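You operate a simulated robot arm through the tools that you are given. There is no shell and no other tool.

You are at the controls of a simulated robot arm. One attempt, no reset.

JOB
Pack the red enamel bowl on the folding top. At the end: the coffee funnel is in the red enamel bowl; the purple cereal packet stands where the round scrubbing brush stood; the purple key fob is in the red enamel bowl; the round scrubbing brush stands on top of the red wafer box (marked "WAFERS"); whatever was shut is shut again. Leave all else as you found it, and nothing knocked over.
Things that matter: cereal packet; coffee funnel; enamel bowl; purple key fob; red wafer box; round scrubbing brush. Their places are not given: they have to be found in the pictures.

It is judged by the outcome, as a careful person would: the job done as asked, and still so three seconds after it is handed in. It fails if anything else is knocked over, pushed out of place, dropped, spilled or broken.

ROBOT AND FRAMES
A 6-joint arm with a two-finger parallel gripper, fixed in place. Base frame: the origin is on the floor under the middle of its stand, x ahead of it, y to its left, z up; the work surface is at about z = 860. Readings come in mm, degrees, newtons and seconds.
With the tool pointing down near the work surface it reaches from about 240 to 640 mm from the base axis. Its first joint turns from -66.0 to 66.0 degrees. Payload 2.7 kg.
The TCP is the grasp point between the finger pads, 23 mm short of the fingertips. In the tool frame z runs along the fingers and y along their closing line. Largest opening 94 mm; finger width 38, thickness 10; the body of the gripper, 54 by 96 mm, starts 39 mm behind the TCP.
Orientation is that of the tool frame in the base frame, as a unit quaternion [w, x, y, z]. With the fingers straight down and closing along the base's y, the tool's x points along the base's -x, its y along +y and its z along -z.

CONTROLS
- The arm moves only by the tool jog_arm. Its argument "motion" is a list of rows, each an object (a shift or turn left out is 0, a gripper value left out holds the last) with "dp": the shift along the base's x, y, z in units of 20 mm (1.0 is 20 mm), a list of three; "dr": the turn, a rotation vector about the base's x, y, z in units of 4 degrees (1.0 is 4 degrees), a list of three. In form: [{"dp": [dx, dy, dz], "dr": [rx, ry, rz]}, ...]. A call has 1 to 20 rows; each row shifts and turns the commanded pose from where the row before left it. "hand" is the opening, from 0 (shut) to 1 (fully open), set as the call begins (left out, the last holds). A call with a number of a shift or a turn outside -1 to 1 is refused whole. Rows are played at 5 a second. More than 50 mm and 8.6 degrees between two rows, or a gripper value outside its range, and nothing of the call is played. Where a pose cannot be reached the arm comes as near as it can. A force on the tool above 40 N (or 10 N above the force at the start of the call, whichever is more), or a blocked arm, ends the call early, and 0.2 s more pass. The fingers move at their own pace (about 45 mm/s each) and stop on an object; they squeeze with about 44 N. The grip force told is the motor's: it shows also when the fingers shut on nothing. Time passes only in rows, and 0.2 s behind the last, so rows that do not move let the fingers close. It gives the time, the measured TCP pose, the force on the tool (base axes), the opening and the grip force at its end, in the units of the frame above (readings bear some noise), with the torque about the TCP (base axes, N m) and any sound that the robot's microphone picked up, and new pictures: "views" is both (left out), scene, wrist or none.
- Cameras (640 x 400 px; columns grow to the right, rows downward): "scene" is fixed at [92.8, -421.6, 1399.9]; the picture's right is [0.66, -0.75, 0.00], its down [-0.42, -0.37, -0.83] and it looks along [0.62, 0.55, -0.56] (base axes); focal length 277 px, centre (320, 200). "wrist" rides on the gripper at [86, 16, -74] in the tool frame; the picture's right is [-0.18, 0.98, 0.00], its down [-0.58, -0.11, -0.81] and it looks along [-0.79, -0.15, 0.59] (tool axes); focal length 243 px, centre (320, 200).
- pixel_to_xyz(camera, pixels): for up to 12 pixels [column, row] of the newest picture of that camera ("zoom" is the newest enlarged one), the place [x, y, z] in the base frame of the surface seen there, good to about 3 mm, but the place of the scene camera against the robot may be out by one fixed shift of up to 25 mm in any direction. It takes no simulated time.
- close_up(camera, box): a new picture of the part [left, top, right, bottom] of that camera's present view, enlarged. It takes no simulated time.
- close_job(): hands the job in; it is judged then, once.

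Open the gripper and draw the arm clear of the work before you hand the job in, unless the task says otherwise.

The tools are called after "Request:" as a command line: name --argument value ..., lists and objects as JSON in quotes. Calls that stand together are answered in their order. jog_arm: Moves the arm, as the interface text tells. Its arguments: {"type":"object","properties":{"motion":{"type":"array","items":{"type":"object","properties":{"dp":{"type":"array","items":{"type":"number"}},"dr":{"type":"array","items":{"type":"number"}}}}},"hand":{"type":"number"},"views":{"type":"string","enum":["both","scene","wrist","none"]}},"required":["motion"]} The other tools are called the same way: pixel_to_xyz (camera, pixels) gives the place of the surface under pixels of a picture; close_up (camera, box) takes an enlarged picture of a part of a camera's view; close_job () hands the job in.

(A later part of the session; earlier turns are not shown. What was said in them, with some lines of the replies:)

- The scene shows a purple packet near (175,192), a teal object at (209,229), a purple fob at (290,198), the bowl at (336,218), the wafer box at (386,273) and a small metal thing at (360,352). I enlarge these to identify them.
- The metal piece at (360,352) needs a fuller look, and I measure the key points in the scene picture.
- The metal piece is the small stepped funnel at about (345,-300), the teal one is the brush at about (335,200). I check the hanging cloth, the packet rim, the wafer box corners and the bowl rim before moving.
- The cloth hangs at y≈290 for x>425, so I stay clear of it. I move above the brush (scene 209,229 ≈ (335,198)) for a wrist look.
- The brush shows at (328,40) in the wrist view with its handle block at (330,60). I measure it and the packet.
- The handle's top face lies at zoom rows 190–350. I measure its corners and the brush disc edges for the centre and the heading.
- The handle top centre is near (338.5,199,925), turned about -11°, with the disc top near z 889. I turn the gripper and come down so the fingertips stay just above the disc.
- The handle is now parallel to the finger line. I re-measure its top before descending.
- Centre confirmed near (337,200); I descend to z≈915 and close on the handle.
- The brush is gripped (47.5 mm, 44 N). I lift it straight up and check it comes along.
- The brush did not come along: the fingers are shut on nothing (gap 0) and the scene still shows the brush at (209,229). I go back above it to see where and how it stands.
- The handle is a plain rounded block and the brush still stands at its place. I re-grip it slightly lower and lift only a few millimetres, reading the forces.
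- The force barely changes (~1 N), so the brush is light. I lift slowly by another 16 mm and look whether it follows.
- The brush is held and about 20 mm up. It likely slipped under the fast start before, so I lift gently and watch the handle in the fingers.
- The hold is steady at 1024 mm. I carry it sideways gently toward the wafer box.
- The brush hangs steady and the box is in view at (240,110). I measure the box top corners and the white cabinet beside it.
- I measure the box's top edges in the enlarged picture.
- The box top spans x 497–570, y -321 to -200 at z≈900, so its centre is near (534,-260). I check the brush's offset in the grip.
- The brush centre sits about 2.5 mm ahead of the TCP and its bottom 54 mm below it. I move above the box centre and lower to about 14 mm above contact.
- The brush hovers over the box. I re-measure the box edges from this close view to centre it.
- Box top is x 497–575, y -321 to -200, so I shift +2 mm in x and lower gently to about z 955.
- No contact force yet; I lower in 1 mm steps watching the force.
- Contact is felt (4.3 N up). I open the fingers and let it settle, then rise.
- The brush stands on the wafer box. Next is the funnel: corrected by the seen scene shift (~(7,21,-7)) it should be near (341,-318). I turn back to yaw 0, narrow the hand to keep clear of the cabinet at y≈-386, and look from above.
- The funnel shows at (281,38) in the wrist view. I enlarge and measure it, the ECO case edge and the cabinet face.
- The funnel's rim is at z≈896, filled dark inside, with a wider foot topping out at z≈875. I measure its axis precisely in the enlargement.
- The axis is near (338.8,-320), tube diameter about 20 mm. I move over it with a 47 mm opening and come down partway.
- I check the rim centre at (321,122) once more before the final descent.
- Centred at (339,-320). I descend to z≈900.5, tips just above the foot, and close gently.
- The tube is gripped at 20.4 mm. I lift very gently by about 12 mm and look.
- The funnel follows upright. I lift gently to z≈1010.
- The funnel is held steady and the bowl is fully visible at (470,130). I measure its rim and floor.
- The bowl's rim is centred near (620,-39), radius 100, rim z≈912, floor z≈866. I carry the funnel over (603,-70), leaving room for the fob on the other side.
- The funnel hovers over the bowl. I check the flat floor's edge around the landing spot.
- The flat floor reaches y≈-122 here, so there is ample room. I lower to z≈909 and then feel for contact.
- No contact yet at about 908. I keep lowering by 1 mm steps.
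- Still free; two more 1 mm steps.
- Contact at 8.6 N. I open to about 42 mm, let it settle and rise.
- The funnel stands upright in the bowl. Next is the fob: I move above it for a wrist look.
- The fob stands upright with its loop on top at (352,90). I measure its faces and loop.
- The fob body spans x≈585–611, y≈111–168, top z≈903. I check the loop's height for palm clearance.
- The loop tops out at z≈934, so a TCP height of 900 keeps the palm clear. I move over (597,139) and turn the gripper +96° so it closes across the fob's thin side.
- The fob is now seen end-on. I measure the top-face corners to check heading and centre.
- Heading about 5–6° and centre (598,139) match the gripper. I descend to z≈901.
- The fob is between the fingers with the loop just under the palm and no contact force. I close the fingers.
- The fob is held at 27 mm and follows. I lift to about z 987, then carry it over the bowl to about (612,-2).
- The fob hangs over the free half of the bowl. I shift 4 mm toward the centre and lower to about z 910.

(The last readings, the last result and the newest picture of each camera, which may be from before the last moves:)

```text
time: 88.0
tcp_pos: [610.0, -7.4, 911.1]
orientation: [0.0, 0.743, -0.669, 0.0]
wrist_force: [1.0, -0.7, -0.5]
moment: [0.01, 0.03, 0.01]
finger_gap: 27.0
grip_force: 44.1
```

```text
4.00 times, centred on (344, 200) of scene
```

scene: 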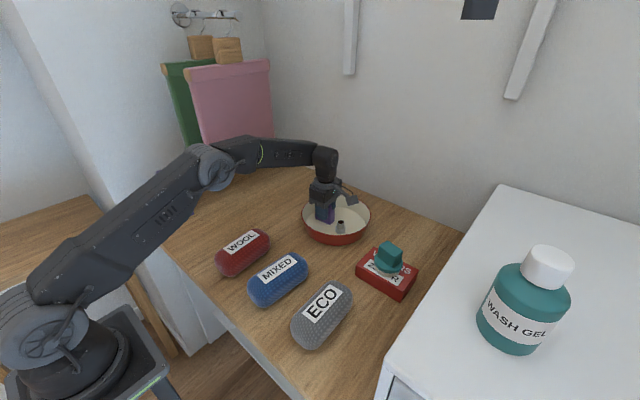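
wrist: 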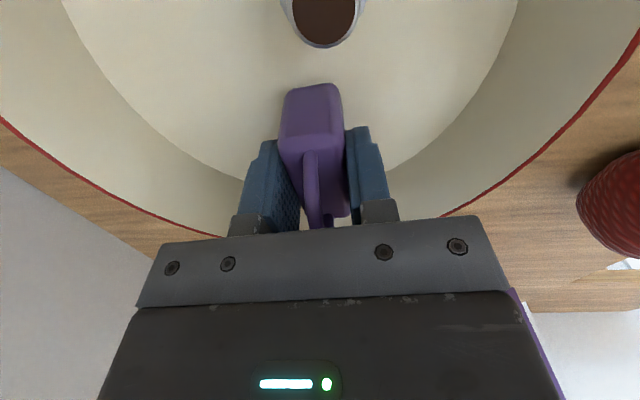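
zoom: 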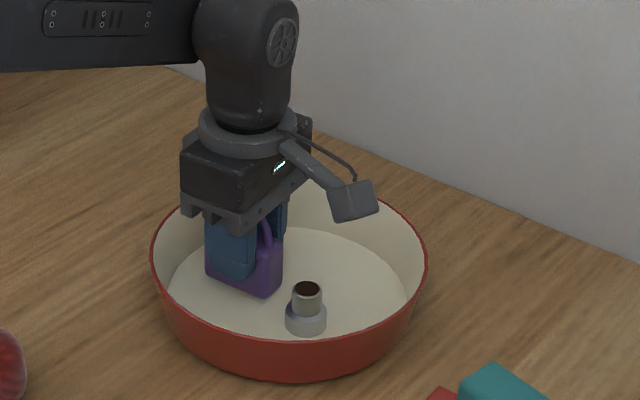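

The fob is between funnel and wall with room on both sides. I feel for the floor in 1 mm steps.

Request:
jog_arm --motion '[{"dp": [0, 0, -0.08]}, {"dp": [0, 0, -0.05]}, {"dp": [0, 0, 0]}]' --views "none"

Request:
jog_arm --motion '[{"dp": [0, 0, -0.05]}, {"dp": [0, 0, 0]}]' --views "none"

Request:
jog_arm --motion '[{"dp": [0, 0, -0.05]}, {"dp": [0, 0, 0]}]' --views "none"

```text
time: 88.8
tcp_pos: [610.9, -6.6, 906.1]
orientation: [-0.001, 0.743, -0.669, -0.001]
wrist_force: [-0.2, 0.1, -1.1]
moment: [0.0, 0.0, -0.01]
finger_gap: 27.3
grip_force: 44.4
```

```text
time: 89.4
tcp_pos: [612.0, -6.9, 907.3]
orientation: [-0.001, 0.743, -0.669, 0.0]
wrist_force: [-1.7, 0.0, 5.0]
moment: [0.04, 0.11, 0.02]
finger_gap: 27.1
grip_force: 43.8
```

```text
time: 90.0
tcp_pos: [611.4, -7.7, 906.7]
orientation: [-0.001, 0.743, -0.669, 0.0]
wrist_force: [-0.7, -2.7, 10.2]
moment: [-0.01, 0.1, -0.03]
finger_gap: 27.1
grip_force: 44.0
```

The fob is resting (10 N). I open to about 52 mm and rise straight up.

Request:
jog_arm --motion '[{"dp": [0, 0, 0]}, {"dp": [0, 0, 0]}, {"dp": [0, 0, 0]}, {"dp": [0, 0, 0]}, {"dp": [0, 0, 0.2]}, {"dp": [0, 0, 0.4]}, {"dp": [0, 0, 0.8]}, {"dp": [0, 0, 1]}, {"dp": [0, 0, 1]}, {"dp": [0, 0, 1]}, {"dp": [0, 0, 1]}, {"dp": [0, 0, 0.6]}, {"dp": [0, 0, 0]}]' --hand 0.55 --views "both"

Request:
close_up --camera "scene" --box '[280, 150, 408, 250]'

```text
time: 92.8
tcp_pos: [613.4, -6.9, 1025.3]
orientation: [0.0, 0.743, -0.669, 0.0]
wrist_force: [-0.4, 0.1, 0.9]
moment: [0.01, -0.02, -0.04]
finger_gap: 51.7
grip_force: 0.2
```

scene: 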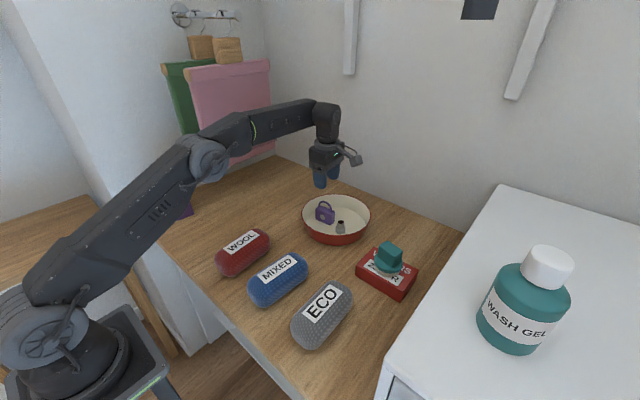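
wrist: 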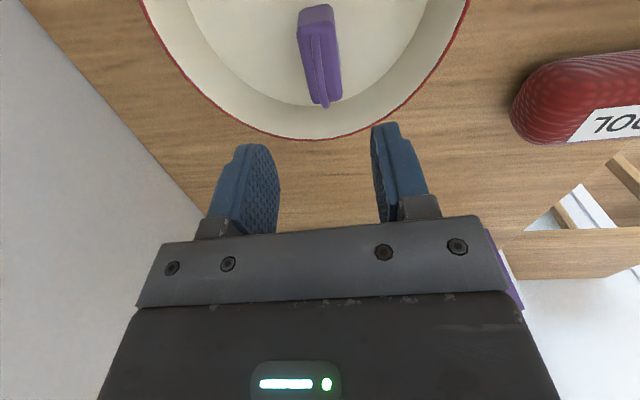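

```text
4.00 times, centred on (344, 200) of scene
```

zoom: 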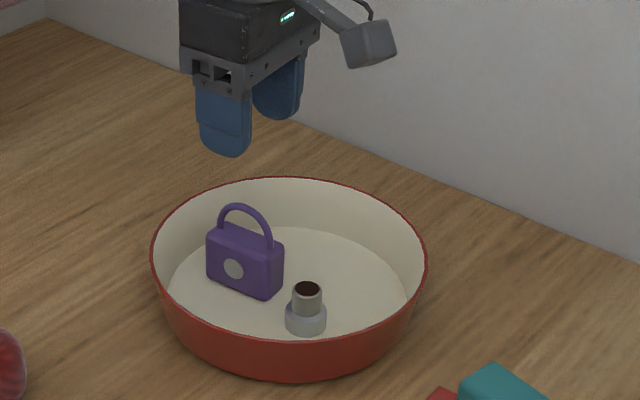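

Funnel and fob are both upright in the bowl. Now the packet: I rise, retract away from the cloth and swing left to about (335,295,1150), turning back to yaw 0.

Request:
jog_arm --motion '[{"dp": [-0.6, 0.1, 1], "dr": [0, 0, -1]}, {"dp": [-1, 0.2, 1], "dr": [0, 0, -1]}, {"dp": [-1, 0.2, 1], "dr": [0, 0, -1]}, {"dp": [-1, 0.2, 1], "dr": [0, 0, -1]}, {"dp": [-1, 0.2, 1], "dr": [0, 0, -1]}, {"dp": [-1, 0.2, 1], "dr": [0, 0, -1]}, {"dp": [-1, 0.8, 0], "dr": [0, 0, -1]}, {"dp": [-1, 0.8, 0], "dr": [0, 0, -1]}, {"dp": [-1, 0.8, 0], "dr": [0, 0, -1]}, {"dp": [-1, 0.8, 0], "dr": [0, 0, -1]}, {"dp": [-1, 0.8, 0], "dr": [0, 0, -1]}, {"dp": [-1, 0.8, 0], "dr": [0, 0, -1]}, {"dp": [-1, 0.8, 0], "dr": [0, 0, -1]}, {"dp": [-1, 0.8, 0], "dr": [0, 0, -1]}, {"dp": [-0.2, 1, 0], "dr": [0, 0, -1]}, {"dp": [0, 1, 0], "dr": [0, 0, -1]}, {"dp": [0, 1, 0], "dr": [0, 0, -1]}, {"dp": [0, 1, 0], "dr": [0, 0, -1]}, {"dp": [0, 1, 0], "dr": [0, 0, -1]}, {"dp": [0, 0.5, 0], "dr": [0, 0, -1]}]' --hand 1 --views "both"

```text
time: 97.0
tcp_pos: [334.9, 252.5, 1144.5]
orientation: [0.0, -0.139, 0.99, 0.0]
wrist_force: [-0.5, -0.4, 0.2]
moment: [0.02, 0.02, 0.0]
finger_gap: 93.9
grip_force: 0.0
```

scene: 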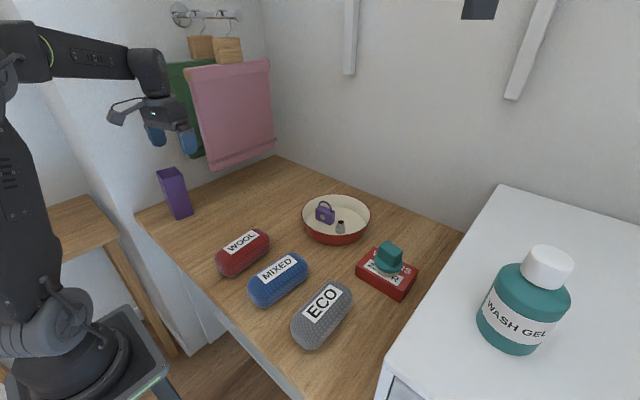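
wrist: 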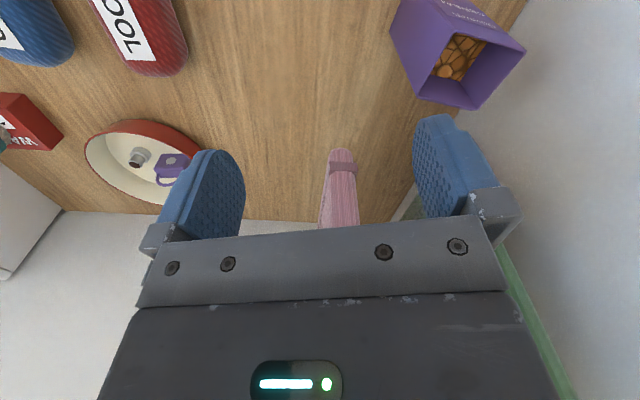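

The packet is open and holds cereal (orange inside at (460,55)), so it must stay upright. I enlarge and measure its rim.

Request:
close_up --camera "wrist" --box '[380, 0, 540, 115]'

Request:
pixel_to_xyz --camera "wrist" --pixels '[[417, 96], [474, 107], [524, 50], [440, 5], [428, 50], [393, 30], [455, 60], [500, 75], [450, 100], [482, 28], [392, 210], [560, 100]]'

```text
3.48 times, centred on (460, 58) of wrist
```

zoom: 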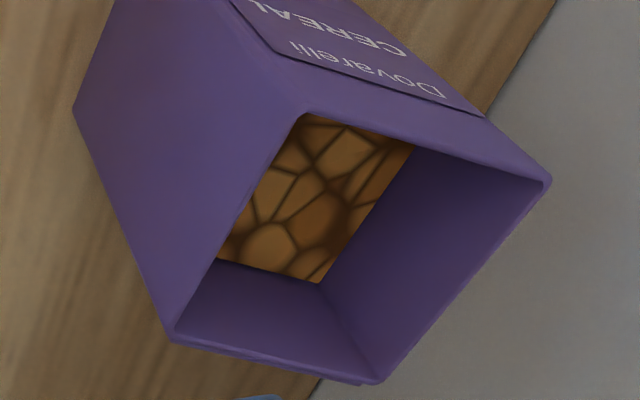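

```text
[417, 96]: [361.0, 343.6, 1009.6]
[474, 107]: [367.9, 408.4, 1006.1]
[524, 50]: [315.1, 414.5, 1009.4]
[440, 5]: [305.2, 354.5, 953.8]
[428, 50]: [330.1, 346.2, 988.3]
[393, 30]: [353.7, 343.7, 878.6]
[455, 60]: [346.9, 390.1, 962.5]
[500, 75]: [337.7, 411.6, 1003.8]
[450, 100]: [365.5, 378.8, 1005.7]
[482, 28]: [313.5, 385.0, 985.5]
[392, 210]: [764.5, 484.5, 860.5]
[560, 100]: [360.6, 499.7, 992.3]
```

I query the four rim corners in the enlargement and the contents level.

Request:
pixel_to_xyz --camera "zoom" --pixels '[[304, 114], [546, 182], [377, 380], [170, 335], [420, 145], [465, 280], [270, 358], [235, 225], [320, 200], [280, 250], [85, 110], [120, 220]]'

```text
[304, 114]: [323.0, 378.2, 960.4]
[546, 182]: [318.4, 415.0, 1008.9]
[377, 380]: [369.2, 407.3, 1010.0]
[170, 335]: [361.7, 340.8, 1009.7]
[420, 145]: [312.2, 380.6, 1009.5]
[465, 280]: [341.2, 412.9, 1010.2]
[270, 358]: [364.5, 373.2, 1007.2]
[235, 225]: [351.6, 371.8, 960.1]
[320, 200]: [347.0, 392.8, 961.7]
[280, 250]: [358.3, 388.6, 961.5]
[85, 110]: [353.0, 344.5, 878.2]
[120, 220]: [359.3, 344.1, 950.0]
```

The rim is at z≈1009.5, 52 × 67 mm, centre ≈ (339,377.5), turned about -7°; contents reach z≈961. I check the hanging cloths' near edges before going in.

Request:
pixel_to_xyz --camera "wrist" --pixels '[[340, 153], [325, 215], [356, 215], [338, 200], [510, 275], [530, 310], [560, 370], [500, 262], [405, 200]]'

Request:
pixel_to_xyz --camera "scene" --pixels '[[190, 80], [205, 165], [190, 155], [172, 80], [230, 45], [200, 50], [180, 15], [200, 35], [195, 140]]'

```text
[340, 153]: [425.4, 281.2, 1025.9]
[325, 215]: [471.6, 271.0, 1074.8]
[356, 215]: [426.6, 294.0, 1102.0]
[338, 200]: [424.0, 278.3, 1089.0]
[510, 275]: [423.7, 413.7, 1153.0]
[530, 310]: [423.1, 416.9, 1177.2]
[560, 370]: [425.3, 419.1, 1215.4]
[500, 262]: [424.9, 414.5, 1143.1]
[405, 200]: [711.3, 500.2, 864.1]
```

```text
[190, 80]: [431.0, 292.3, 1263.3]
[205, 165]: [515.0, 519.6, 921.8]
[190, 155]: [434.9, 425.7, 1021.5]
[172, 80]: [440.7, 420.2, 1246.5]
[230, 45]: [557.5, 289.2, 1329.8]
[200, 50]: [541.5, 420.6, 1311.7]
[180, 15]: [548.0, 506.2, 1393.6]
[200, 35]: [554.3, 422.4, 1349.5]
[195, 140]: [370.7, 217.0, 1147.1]
```

The cloth edges are at x≈424, leaving 85 mm from the packet's axis. I move above the packet with yaw -7° and look again.

Request:
jog_arm --motion '[{"dp": [0, 0.6, 0], "dr": [0, 0, -1]}, {"dp": [0, 0.6, 0], "dr": [0, 0, -1]}, {"dp": [0.05, 0.7, 0], "dr": [0, 0, -1]}, {"dp": [0.05, 0.7, 0], "dr": [0, 0, -1]}, {"dp": [0.05, 0.7, 0], "dr": [0, 0, -1]}, {"dp": [0.05, 0.7, 0], "dr": [0, 0, -0.75]}, {"dp": [0, 0.7, 0]}, {"dp": [0, 0.7, 0]}, {"dp": [0, 0.6, 0]}, {"dp": [0, 0.25, 0]}, {"dp": [0, 0, 0]}]' --hand 1 --views "both"

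Request:
close_up --camera "wrist" --box '[240, 0, 400, 110]'

```text
time: 99.4
tcp_pos: [341.0, 379.8, 1145.9]
orientation: [0.0, 0.062, 0.998, 0.001]
wrist_force: [0.7, 0.4, 0.0]
moment: [0.0, 0.0, -0.02]
finger_gap: 93.9
grip_force: 0.0
```

scene: 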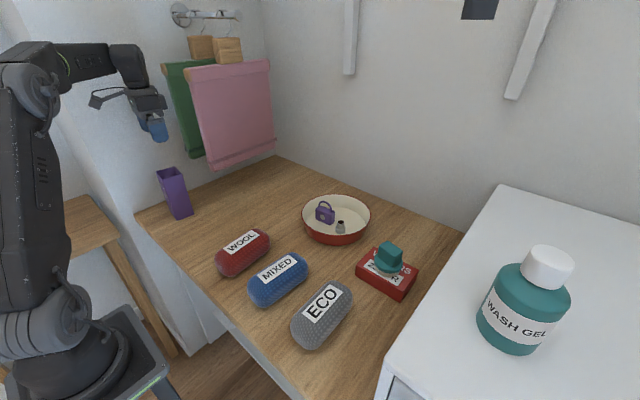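
wrist: 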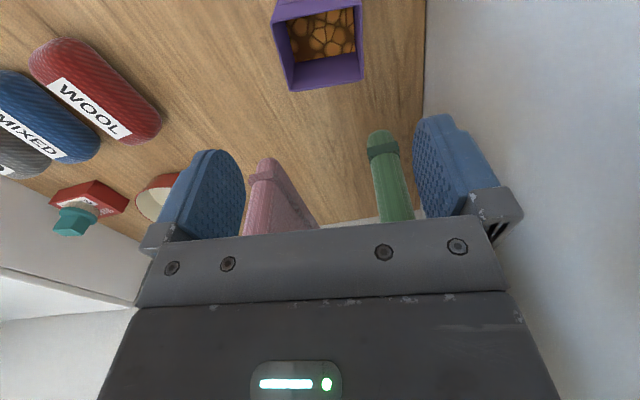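

```text
3.64 times, centred on (320, 55) of wrist
```

zoom: 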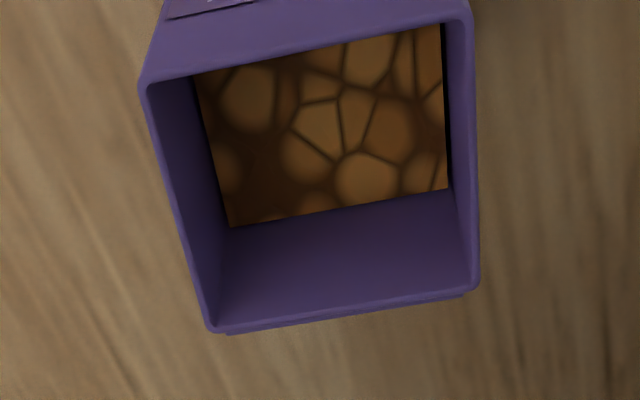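

Request:
pixel_to_xyz --camera "zoom" --pixels '[[145, 82], [465, 20], [475, 285], [213, 328], [300, 52], [345, 308], [178, 205], [470, 150], [320, 130]]'

```text
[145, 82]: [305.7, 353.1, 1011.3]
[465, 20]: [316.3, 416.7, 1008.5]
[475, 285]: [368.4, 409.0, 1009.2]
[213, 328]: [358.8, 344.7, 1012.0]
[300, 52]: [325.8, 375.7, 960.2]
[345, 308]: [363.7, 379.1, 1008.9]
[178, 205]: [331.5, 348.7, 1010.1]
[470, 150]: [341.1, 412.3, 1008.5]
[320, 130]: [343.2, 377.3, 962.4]
```

Packet centre refined to ≈(338,380), heading -8.8°. I trim and descend to just above the rim to check finger clearance.

Request:
jog_arm --motion '[{"dp": [-0.15, 0, -0.6], "dr": [0, 0, -0.45]}, {"dp": [0, 0, -1]}, {"dp": [0, 0, -1]}, {"dp": [0, 0, -1]}, {"dp": [0, 0, -0.9]}, {"dp": [0, 0, -0.5]}, {"dp": [0, 0, 0]}]' --hand 1 --views "both"

Request:
close_up --camera "scene" --box '[110, 90, 270, 230]'

```text
time: 101.0
tcp_pos: [336.2, 377.7, 1043.6]
orientation: [0.0, 0.076, 0.997, 0.0]
wrist_force: [1.0, 0.9, -0.4]
moment: [-0.01, -0.02, 0.04]
finger_gap: 93.7
grip_force: 0.1
```

scene: 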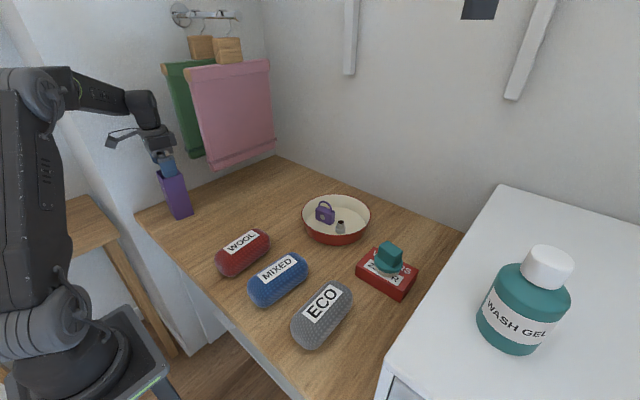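
wrist: 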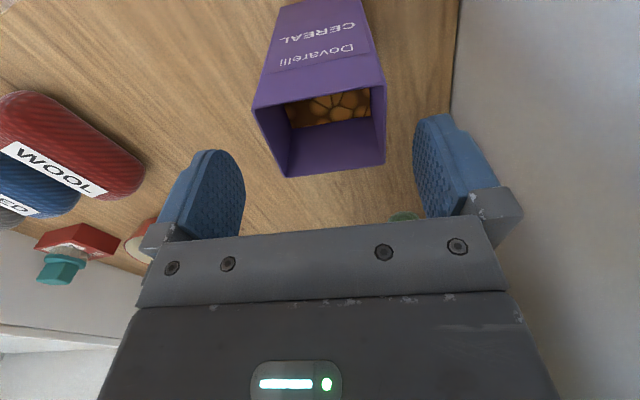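

```text
2.86 times, centred on (190, 160) of scene
```

zoom: 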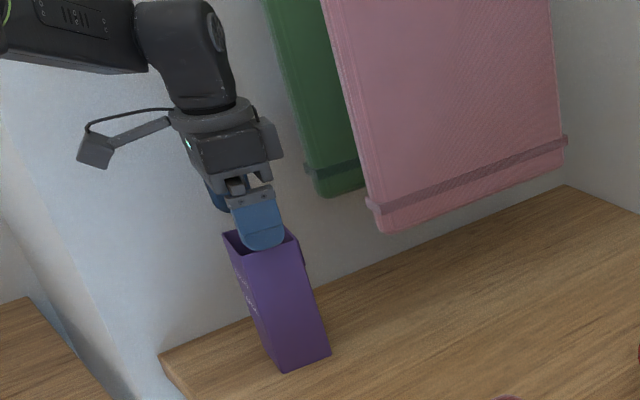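

I re-measure the rim corners at this closer range.

Request:
pixel_to_xyz --camera "wrist" --pixels '[[255, 109], [382, 86], [385, 163], [289, 176], [320, 172], [385, 125], [270, 140], [330, 110]]'

```text
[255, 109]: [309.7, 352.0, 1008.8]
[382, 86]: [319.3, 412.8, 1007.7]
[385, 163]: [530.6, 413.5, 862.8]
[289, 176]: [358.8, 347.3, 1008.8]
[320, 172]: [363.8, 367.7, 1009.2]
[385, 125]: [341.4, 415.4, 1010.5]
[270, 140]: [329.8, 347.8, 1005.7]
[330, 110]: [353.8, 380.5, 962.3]
```

Centre (338.5,380); I trim by +2 mm in x and y and descend to z≈977.

Request:
jog_arm --motion '[{"dp": [0.1, 0.1, 0]}, {"dp": [0, 0, -0.6]}, {"dp": [0, 0, -0.8]}, {"dp": [0, 0, -0.8]}, {"dp": [0, 0, -0.7]}, {"dp": [0, 0, -0.4]}, {"dp": [0, 0, 0]}]' --hand 1 --views "both"

Request:
close_up --camera "wrist" --box '[160, 80, 500, 290]'

```text
time: 102.6
tcp_pos: [338.3, 379.8, 980.9]
orientation: [0.0, 0.077, 0.997, 0.0]
wrist_force: [-0.7, 0.0, -0.9]
moment: [0.02, -0.01, -0.01]
finger_gap: 93.9
grip_force: 0.1
```

scene: 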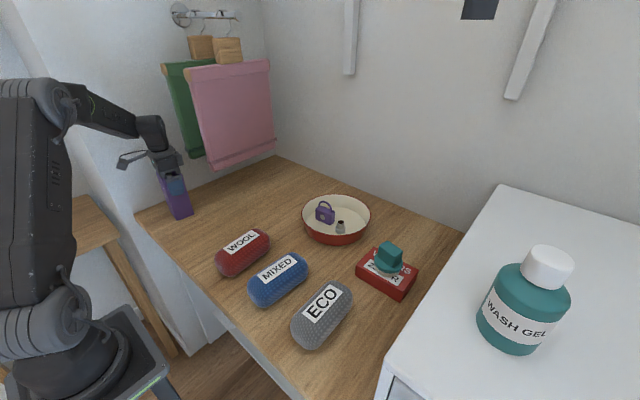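
wrist: 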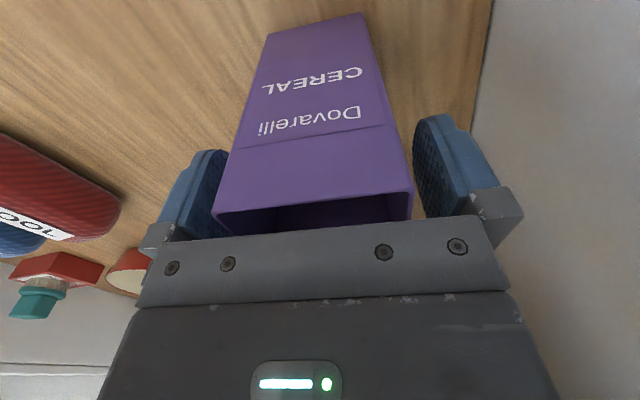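

```text
1.88 times, centred on (330, 185) of wrist
```

zoom: 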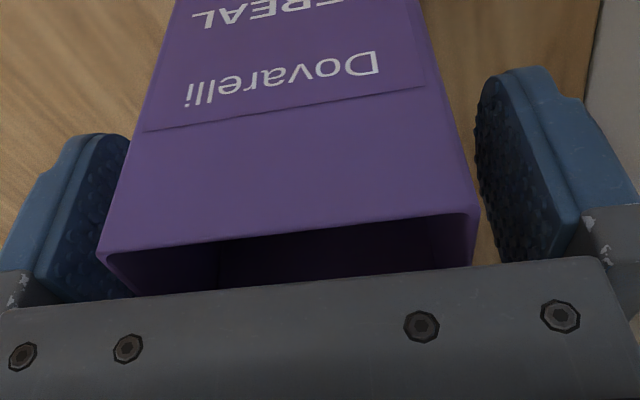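

Fingers straddle the packet without contact. I close in two stages: first to about 72 mm to judge centring.

Request:
jog_arm --motion '[{"dp": [0, 0, 0]}, {"dp": [0, 0, 0]}, {"dp": [0, 0, 0]}]' --hand 0.77 --views "wrist"

Request:
close_up --camera "wrist" --box '[160, 80, 500, 290]'

```text
time: 103.4
tcp_pos: [338.7, 380.2, 979.6]
orientation: [0.0, 0.077, 0.997, 0.0]
wrist_force: [0.3, 0.2, -0.2]
moment: [0.05, 0.07, -0.03]
finger_gap: 72.5
grip_force: 0.1
```

wrist: 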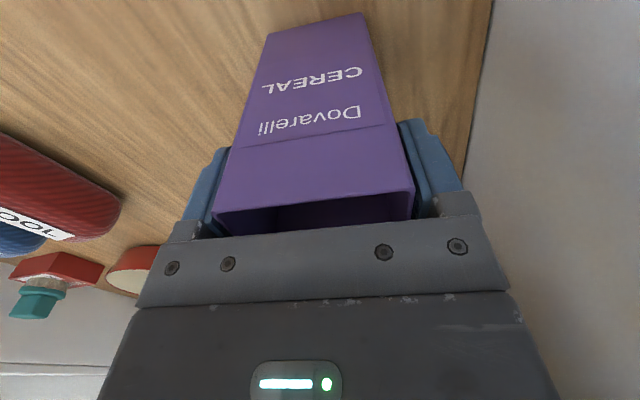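

```text
1.88 times, centred on (330, 185) of wrist
```

zoom: 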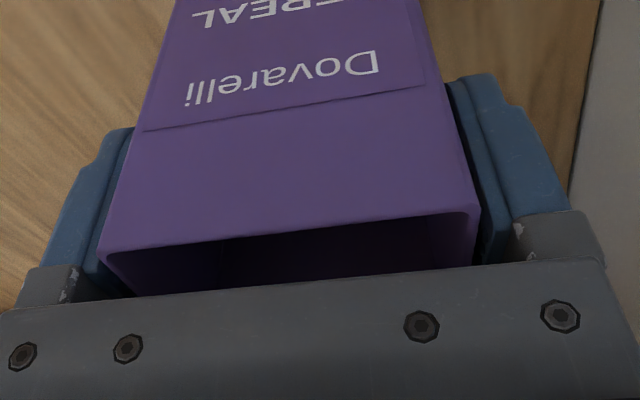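

Well centred with no side force. I close onto the packet and lift slowly a few millimetres.

Request:
jog_arm --motion '[{"dp": [0, 0, 0]}, {"dp": [0, 0, 0]}, {"dp": [0, 0, 0]}, {"dp": [0, 0, 0]}, {"dp": [0, 0, 0]}]' --hand 0 --views "none"

Request:
jog_arm --motion '[{"dp": [0, 0, 0.05]}, {"dp": [0, 0, 0.1]}, {"dp": [0, 0, 0.1]}, {"dp": [0, 0, 0.1]}, {"dp": [0, 0, 0.1]}, {"dp": [0, 0, 0.1]}, {"dp": [0, 0, 0.05]}]' --hand 0 --views "both"

Request:
close_up --camera "scene" --box '[110, 110, 270, 230]'

```text
time: 104.6
tcp_pos: [339.2, 380.1, 980.4]
orientation: [0.0, 0.077, 0.997, 0.001]
wrist_force: [0.3, 1.8, 1.8]
moment: [0.05, -0.1, 0.02]
finger_gap: 67.7
grip_force: 44.1
```

```text
time: 106.2
tcp_pos: [340.5, 381.4, 992.3]
orientation: [0.001, 0.076, 0.997, 0.0]
wrist_force: [0.3, 0.0, -2.4]
moment: [-0.01, -0.01, -0.02]
finger_gap: 67.6
grip_force: 43.5
```

scene: 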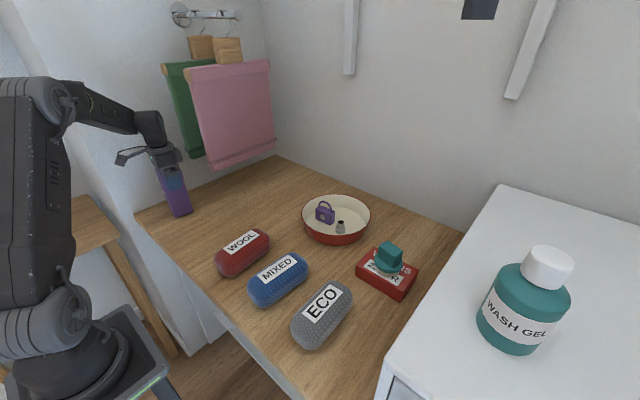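
wrist: 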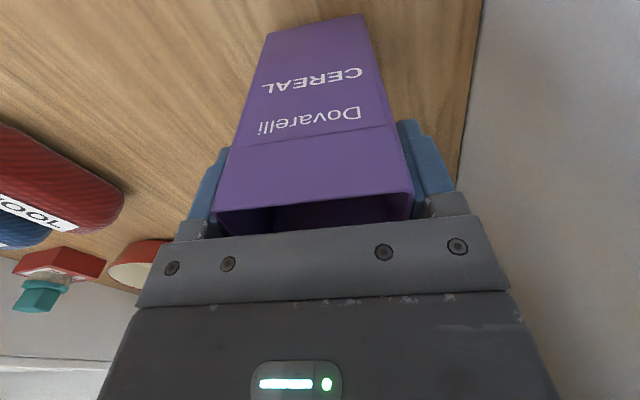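

```text
3.33 times, centred on (190, 170) of scene
```

zoom: 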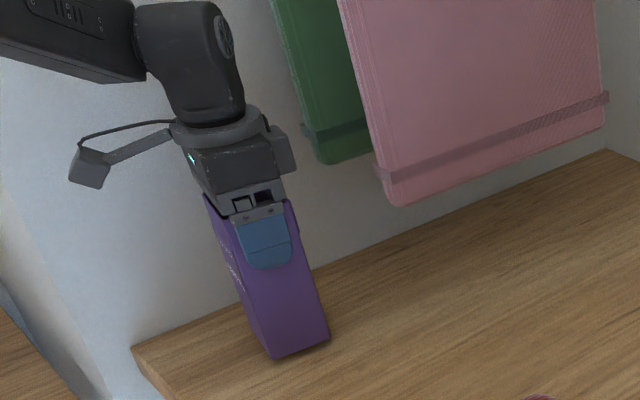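

The packet is up ~12 mm and weighs about 2.4 N, hanging straight. I raise it another 14 mm and carry it gently along -y to the brush's old spot (338,200).

Request:
jog_arm --motion '[{"dp": [0, 0, 0.1]}, {"dp": [0, 0, 0.2]}, {"dp": [0, 0, 0.25]}, {"dp": [0, 0, 0.15]}, {"dp": [0, -0.1, 0]}, {"dp": [0, -0.2, 0]}, {"dp": [0, -0.3, 0]}, {"dp": [0, -0.4, 0]}, {"dp": [0, -0.5, 0]}, {"dp": [0, -0.5, 0]}, {"dp": [0, -0.5, 0]}, {"dp": [0, -0.5, 0]}, {"dp": [0, -0.5, 0]}, {"dp": [0, -0.5, 0]}, {"dp": [0, -0.5, 0]}, {"dp": [0, -0.5, 0]}, {"dp": [0, -0.4, 0]}, {"dp": [0, -0.2, 0]}, {"dp": [0, 0, 0]}]' --hand 0 --views "both"

```text
time: 110.2
tcp_pos: [340.9, 267.7, 1005.2]
orientation: [0.0, 0.077, 0.997, 0.0]
wrist_force: [-0.1, -0.2, -2.5]
moment: [0.01, 0.05, 0.0]
finger_gap: 67.8
grip_force: 43.5
```

scene: 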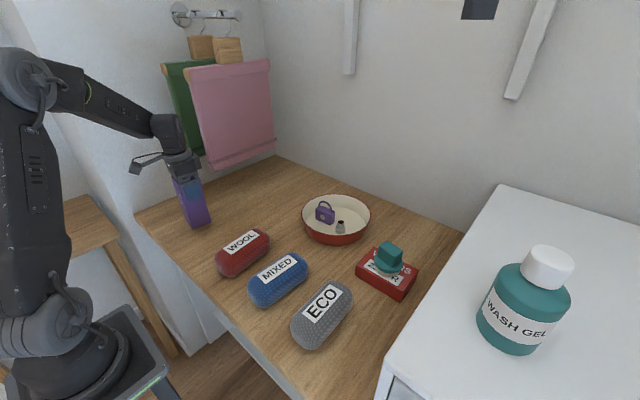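
wrist: 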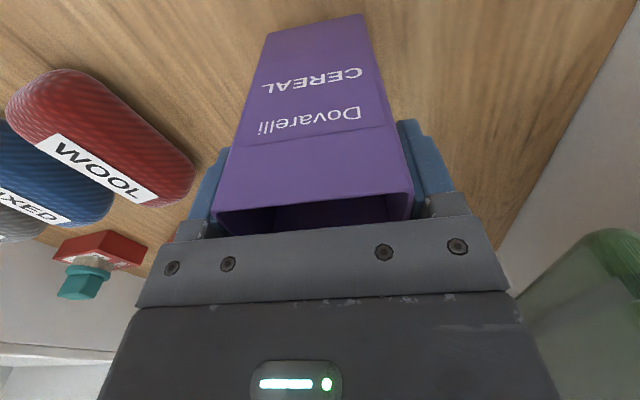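

Hold is steady. I continue the remaining 67 mm to y≈200.

Request:
jog_arm --motion '[{"dp": [-0.02, -0.1, 0]}, {"dp": [-0.02, -0.25, 0]}, {"dp": [-0.02, -0.4, 0]}, {"dp": [-0.02, -0.5, 0]}, {"dp": [-0.02, -0.5, 0]}, {"dp": [0, -0.5, 0]}, {"dp": [0, -0.5, 0]}, {"dp": [0, -0.35, 0]}, {"dp": [0, -0.2, 0]}, {"dp": [0, -0.07, 0]}, {"dp": [0, 0, -0.1]}, {"dp": [0, 0, -0.25]}, {"dp": [0, 0, -0.3]}, {"dp": [0, 0, -0.2]}, {"dp": [0, 0, 0]}]' --hand 0 --views "both"

Request:
close_up --camera "scene" --box '[150, 140, 278, 250]'

Request:
pixel_to_xyz --camera "wrist" --pixels '[[270, 36], [360, 17], [268, 32], [300, 100], [370, 90], [225, 195], [400, 180], [100, 150], [190, 190]]'

```text
time: 113.4
tcp_pos: [336.7, 200.2, 986.9]
orientation: [0.0, 0.077, 0.997, 0.0]
wrist_force: [0.4, 0.1, -2.4]
moment: [-0.01, 0.03, 0.01]
finger_gap: 68.1
grip_force: 44.2
```

scene: 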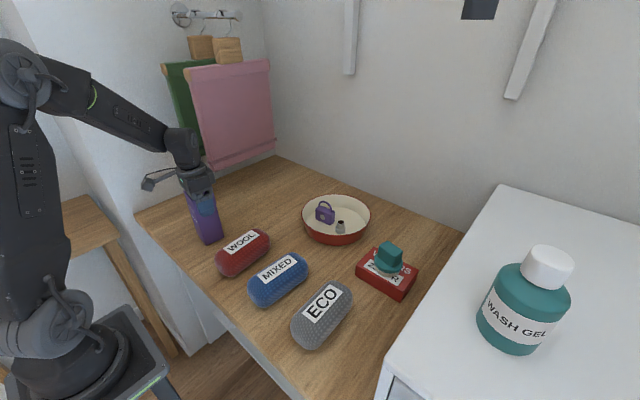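
wrist: 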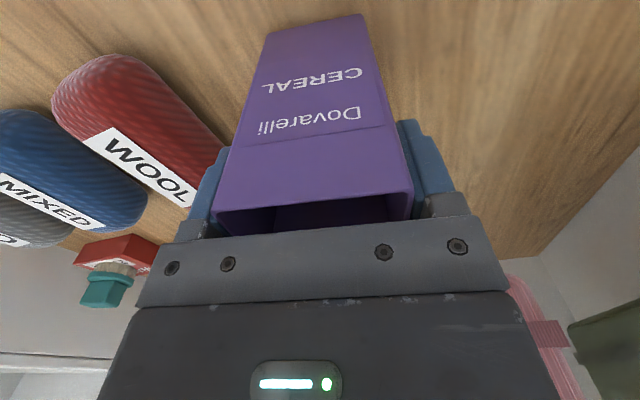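

```text
3.64 times, centred on (214, 195) of scene
```

zoom: 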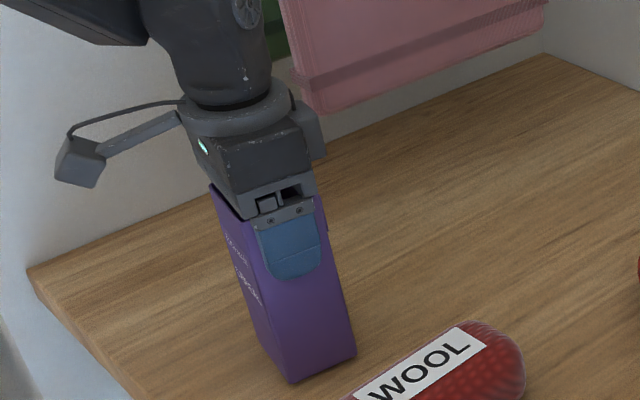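

```text
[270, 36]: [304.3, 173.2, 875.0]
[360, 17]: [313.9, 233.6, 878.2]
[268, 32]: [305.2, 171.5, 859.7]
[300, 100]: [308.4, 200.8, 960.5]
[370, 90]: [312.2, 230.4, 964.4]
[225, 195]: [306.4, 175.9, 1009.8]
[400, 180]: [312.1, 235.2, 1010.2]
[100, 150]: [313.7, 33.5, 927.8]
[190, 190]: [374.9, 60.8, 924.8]
```

The near face is upright and its centre is at about (335,200). I trim +2 mm in x and lower to contact in small steps.

Request:
jog_arm --motion '[{"dp": [0.1, 0, -0.1]}, {"dp": [0, 0, -0.1]}, {"dp": [0, 0, -0.05]}, {"dp": [0, 0, 0]}]' --hand 0 --views "none"

Request:
jog_arm --motion '[{"dp": [0, 0, -0.05]}, {"dp": [0, 0, 0]}]' --hand 0 --views "none"

Request:
jog_arm --motion '[{"dp": [0, 0, -0.05]}, {"dp": [0, 0, 0]}]' --hand 0 --views "none"

```text
time: 114.4
tcp_pos: [338.6, 200.6, 983.1]
orientation: [0.0, 0.077, 0.997, 0.0]
wrist_force: [0.4, 0.2, -2.9]
moment: [-0.04, -0.01, 0.0]
finger_gap: 67.9
grip_force: 43.8
```

```text
time: 115.0
tcp_pos: [340.1, 202.1, 981.9]
orientation: [0.0, 0.076, 0.997, 0.0]
wrist_force: [-0.9, 0.2, -2.7]
moment: [0.02, -0.02, 0.01]
finger_gap: 67.5
grip_force: 43.5
```

```text
time: 115.6
tcp_pos: [337.8, 200.7, 980.9]
orientation: [0.0, 0.075, 0.997, -0.001]
wrist_force: [0.0, -0.2, -2.9]
moment: [-0.01, 0.01, -0.02]
finger_gap: 67.6
grip_force: 44.2
```

Still hanging (-2.9 N). I take further 1 mm steps.

Request:
jog_arm --motion '[{"dp": [0, 0, -0.05]}, {"dp": [0, 0, 0]}]' --hand 0 --views "none"

Request:
jog_arm --motion '[{"dp": [0, 0, -0.05]}, {"dp": [0, 0, 0]}]' --hand 0 --views "none"

```text
time: 116.2
tcp_pos: [339.7, 199.8, 981.0]
orientation: [0.0, 0.077, 0.997, 0.001]
wrist_force: [-2.8, 3.0, 7.0]
moment: [-0.12, 0.47, -0.11]
finger_gap: 67.9
grip_force: 43.7
```

```text
time: 116.8
tcp_pos: [339.5, 200.8, 980.0]
orientation: [0.002, 0.076, 0.997, 0.002]
wrist_force: [-5.5, 2.4, 27.0]
moment: [-0.32, 1.11, -0.2]
finger_gap: 67.8
grip_force: 43.9
```

Contact is firm (27 N), so I back off 1 mm, then open slowly and let it settle.

Request:
jog_arm --motion '[{"dp": [0, 0, 0.05]}, {"dp": [0, 0, 0]}]' --hand 0 --views "none"

Request:
jog_arm --motion '[{"dp": [0, 0, 0]}, {"dp": [0, 0, 0]}, {"dp": [0, 0, 0]}, {"dp": [0, 0, 0]}, {"dp": [0, 0, 0]}]' --hand 1 --views "both"

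```text
time: 117.4
tcp_pos: [339.9, 202.0, 979.9]
orientation: [0.001, 0.076, 0.997, 0.001]
wrist_force: [-4.0, 4.4, 24.7]
moment: [0.12, 0.44, -0.02]
finger_gap: 67.8
grip_force: 44.1
```

```text
time: 118.6
tcp_pos: [340.1, 200.9, 980.1]
orientation: [0.0, 0.077, 0.997, -0.001]
wrist_force: [0.6, 0.2, 0.0]
moment: [0.02, -0.03, -0.03]
finger_gap: 94.2
grip_force: 0.0
```

scene: 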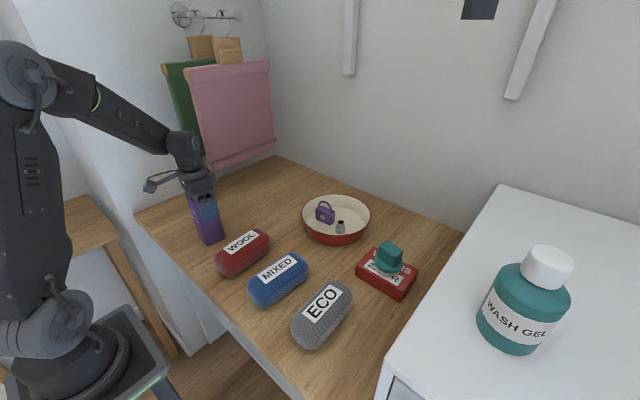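
wrist: 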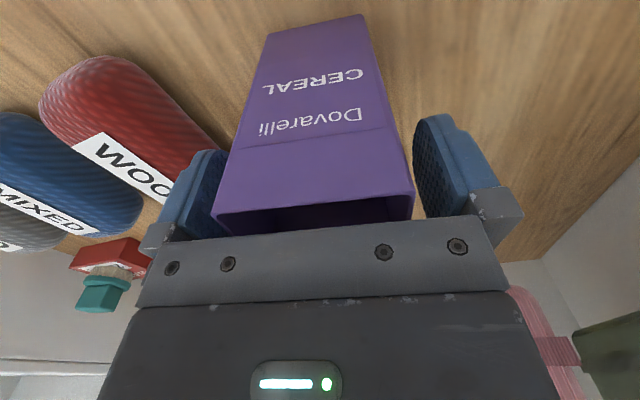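

The packet stands freely between the open fingers (no force). I rise straight up, clear of the rim, then look.

Request:
jog_arm --motion '[{"dp": [0, 0, 0.3]}, {"dp": [0, 0, 0.6]}, {"dp": [0, 0, 0.8]}, {"dp": [0, 0, 1]}, {"dp": [0, 0, 1]}, {"dp": [0, 0, 1]}, {"dp": [0, 0, 1]}, {"dp": [0, 0, 1]}, {"dp": [0, 0, 1]}, {"dp": [0, 0, 0]}]' --hand 1 --views "both"

Request:
close_up --camera "scene" --box '[130, 150, 290, 250]'

```text
time: 120.8
tcp_pos: [339.3, 200.0, 1134.1]
orientation: [0.0, 0.077, 0.997, 0.0]
wrist_force: [0.4, -0.4, 0.3]
moment: [0.0, -0.01, 0.0]
finger_gap: 94.1
grip_force: 0.2
```

scene: 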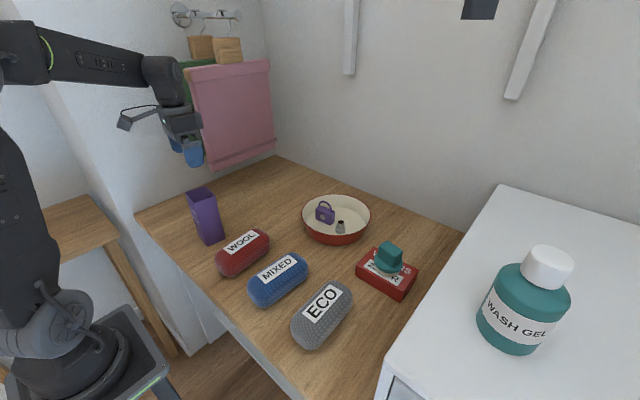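
wrist: 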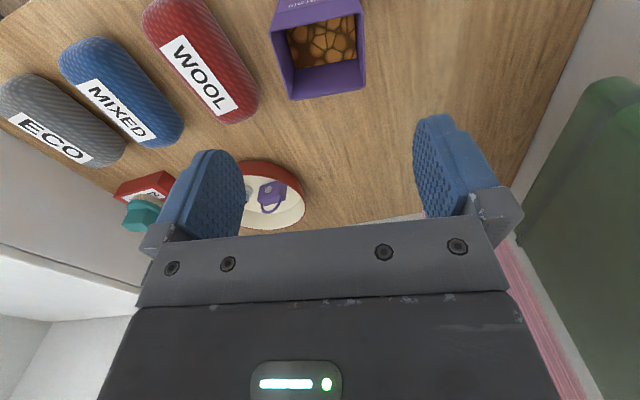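

```text
4.00 times, centred on (210, 200) of scene
```

zoom: 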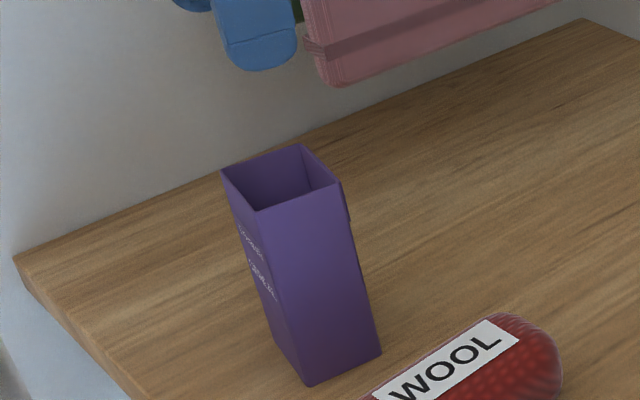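

The packet stands upright at the brush's old spot. I draw the arm up and away to the middle, well above everything, and inspect all items.

Request:
jog_arm --motion '[{"dp": [0, -0.5, 0.5]}, {"dp": [0, -1, 0.5]}, {"dp": [0, -1, 0.5]}, {"dp": [0, -1, 0.5]}, {"dp": [0, -1, 0.5]}, {"dp": [0, -1, 0.5]}, {"dp": [0, -1, 0.5]}, {"dp": [0, -1, 0.3], "dr": [0, 0, 1]}, {"dp": [0, -1, 0], "dr": [0, 0, 1]}, {"dp": [0, -0.5, 0]}, {"dp": [0, 0, 0]}, {"dp": [0, 0, 0]}]' --hand 1 --views "both"

Request:
close_up --camera "scene" --box '[270, 170, 430, 310]'

Request:
close_up --camera "scene" --box '[130, 150, 370, 360]'

```text
time: 123.4
tcp_pos: [340.3, 22.1, 1211.1]
orientation: [0.0, 0.007, 1.0, 0.0]
wrist_force: [-0.6, -0.1, 0.5]
moment: [0.02, 0.0, -0.01]
finger_gap: 93.9
grip_force: 0.1
```

scene: 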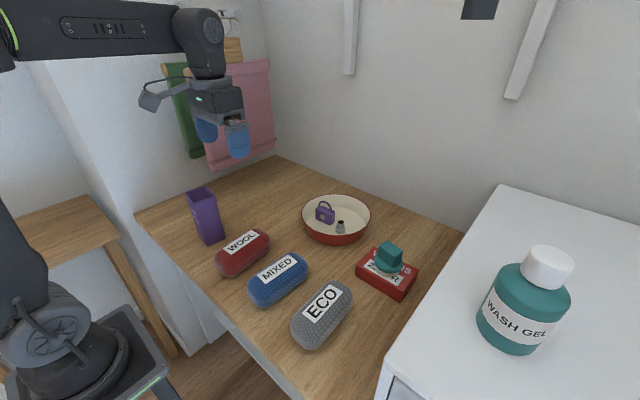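
wrist: 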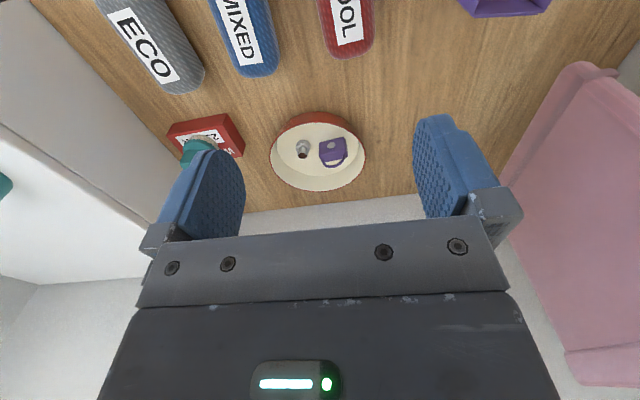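

```text
2.86 times, centred on (350, 240) of scene
```

zoom: 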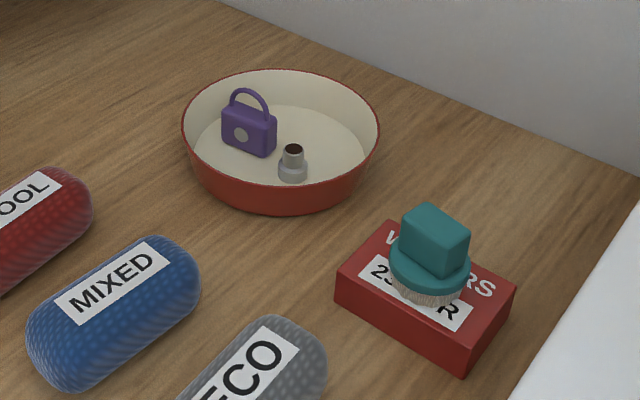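

```text
1.90 times, centred on (250, 255) of scene
```

zoom: 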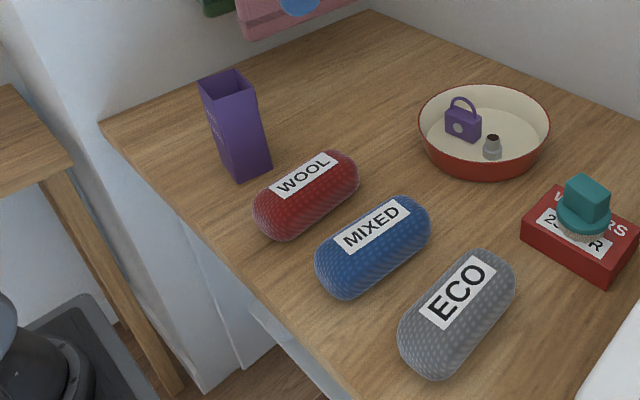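

All is in place: the fob and funnel are in the bowl, the brush is on the WAFERS box and the packet is upright on the brush's old spot. The cases, bowl, box and cloths look unmoved, nothing was opened, and the arm is clear with the gripper open. I hand the job in.

Request:
close_job

```text
The job is handed in.
```

I handed the job in with everything where you asked, though I haven't had a verdict on it. In the last pictures before hand-in:

- **Bowl:** the coffee funnel and the purple key fob both stand upright in the red enamel bowl.
- **Brush:** it stands centred on top of the red "WAFERS" box.
- **Cereal packet:** it stands upright where the brush stood, with its cereal still inside. My measurements put it within a few millimetres of the brush's original centre.
- **Everything else:** the bowl, the wafer box, the WOOL, MIXED and ECO cases and the hanging cloths look unmoved. I opened nothing, so there was nothing to shut.

On my first try the brush slipped from the fingers as I lifted it and stayed standing at its place. I lifted it again more slowly and it held. The packet met the table with about 27 N as I set it down, more than I meant, but it stood straight when I let go.

The arm is drawn up clear of the table with the gripper open.
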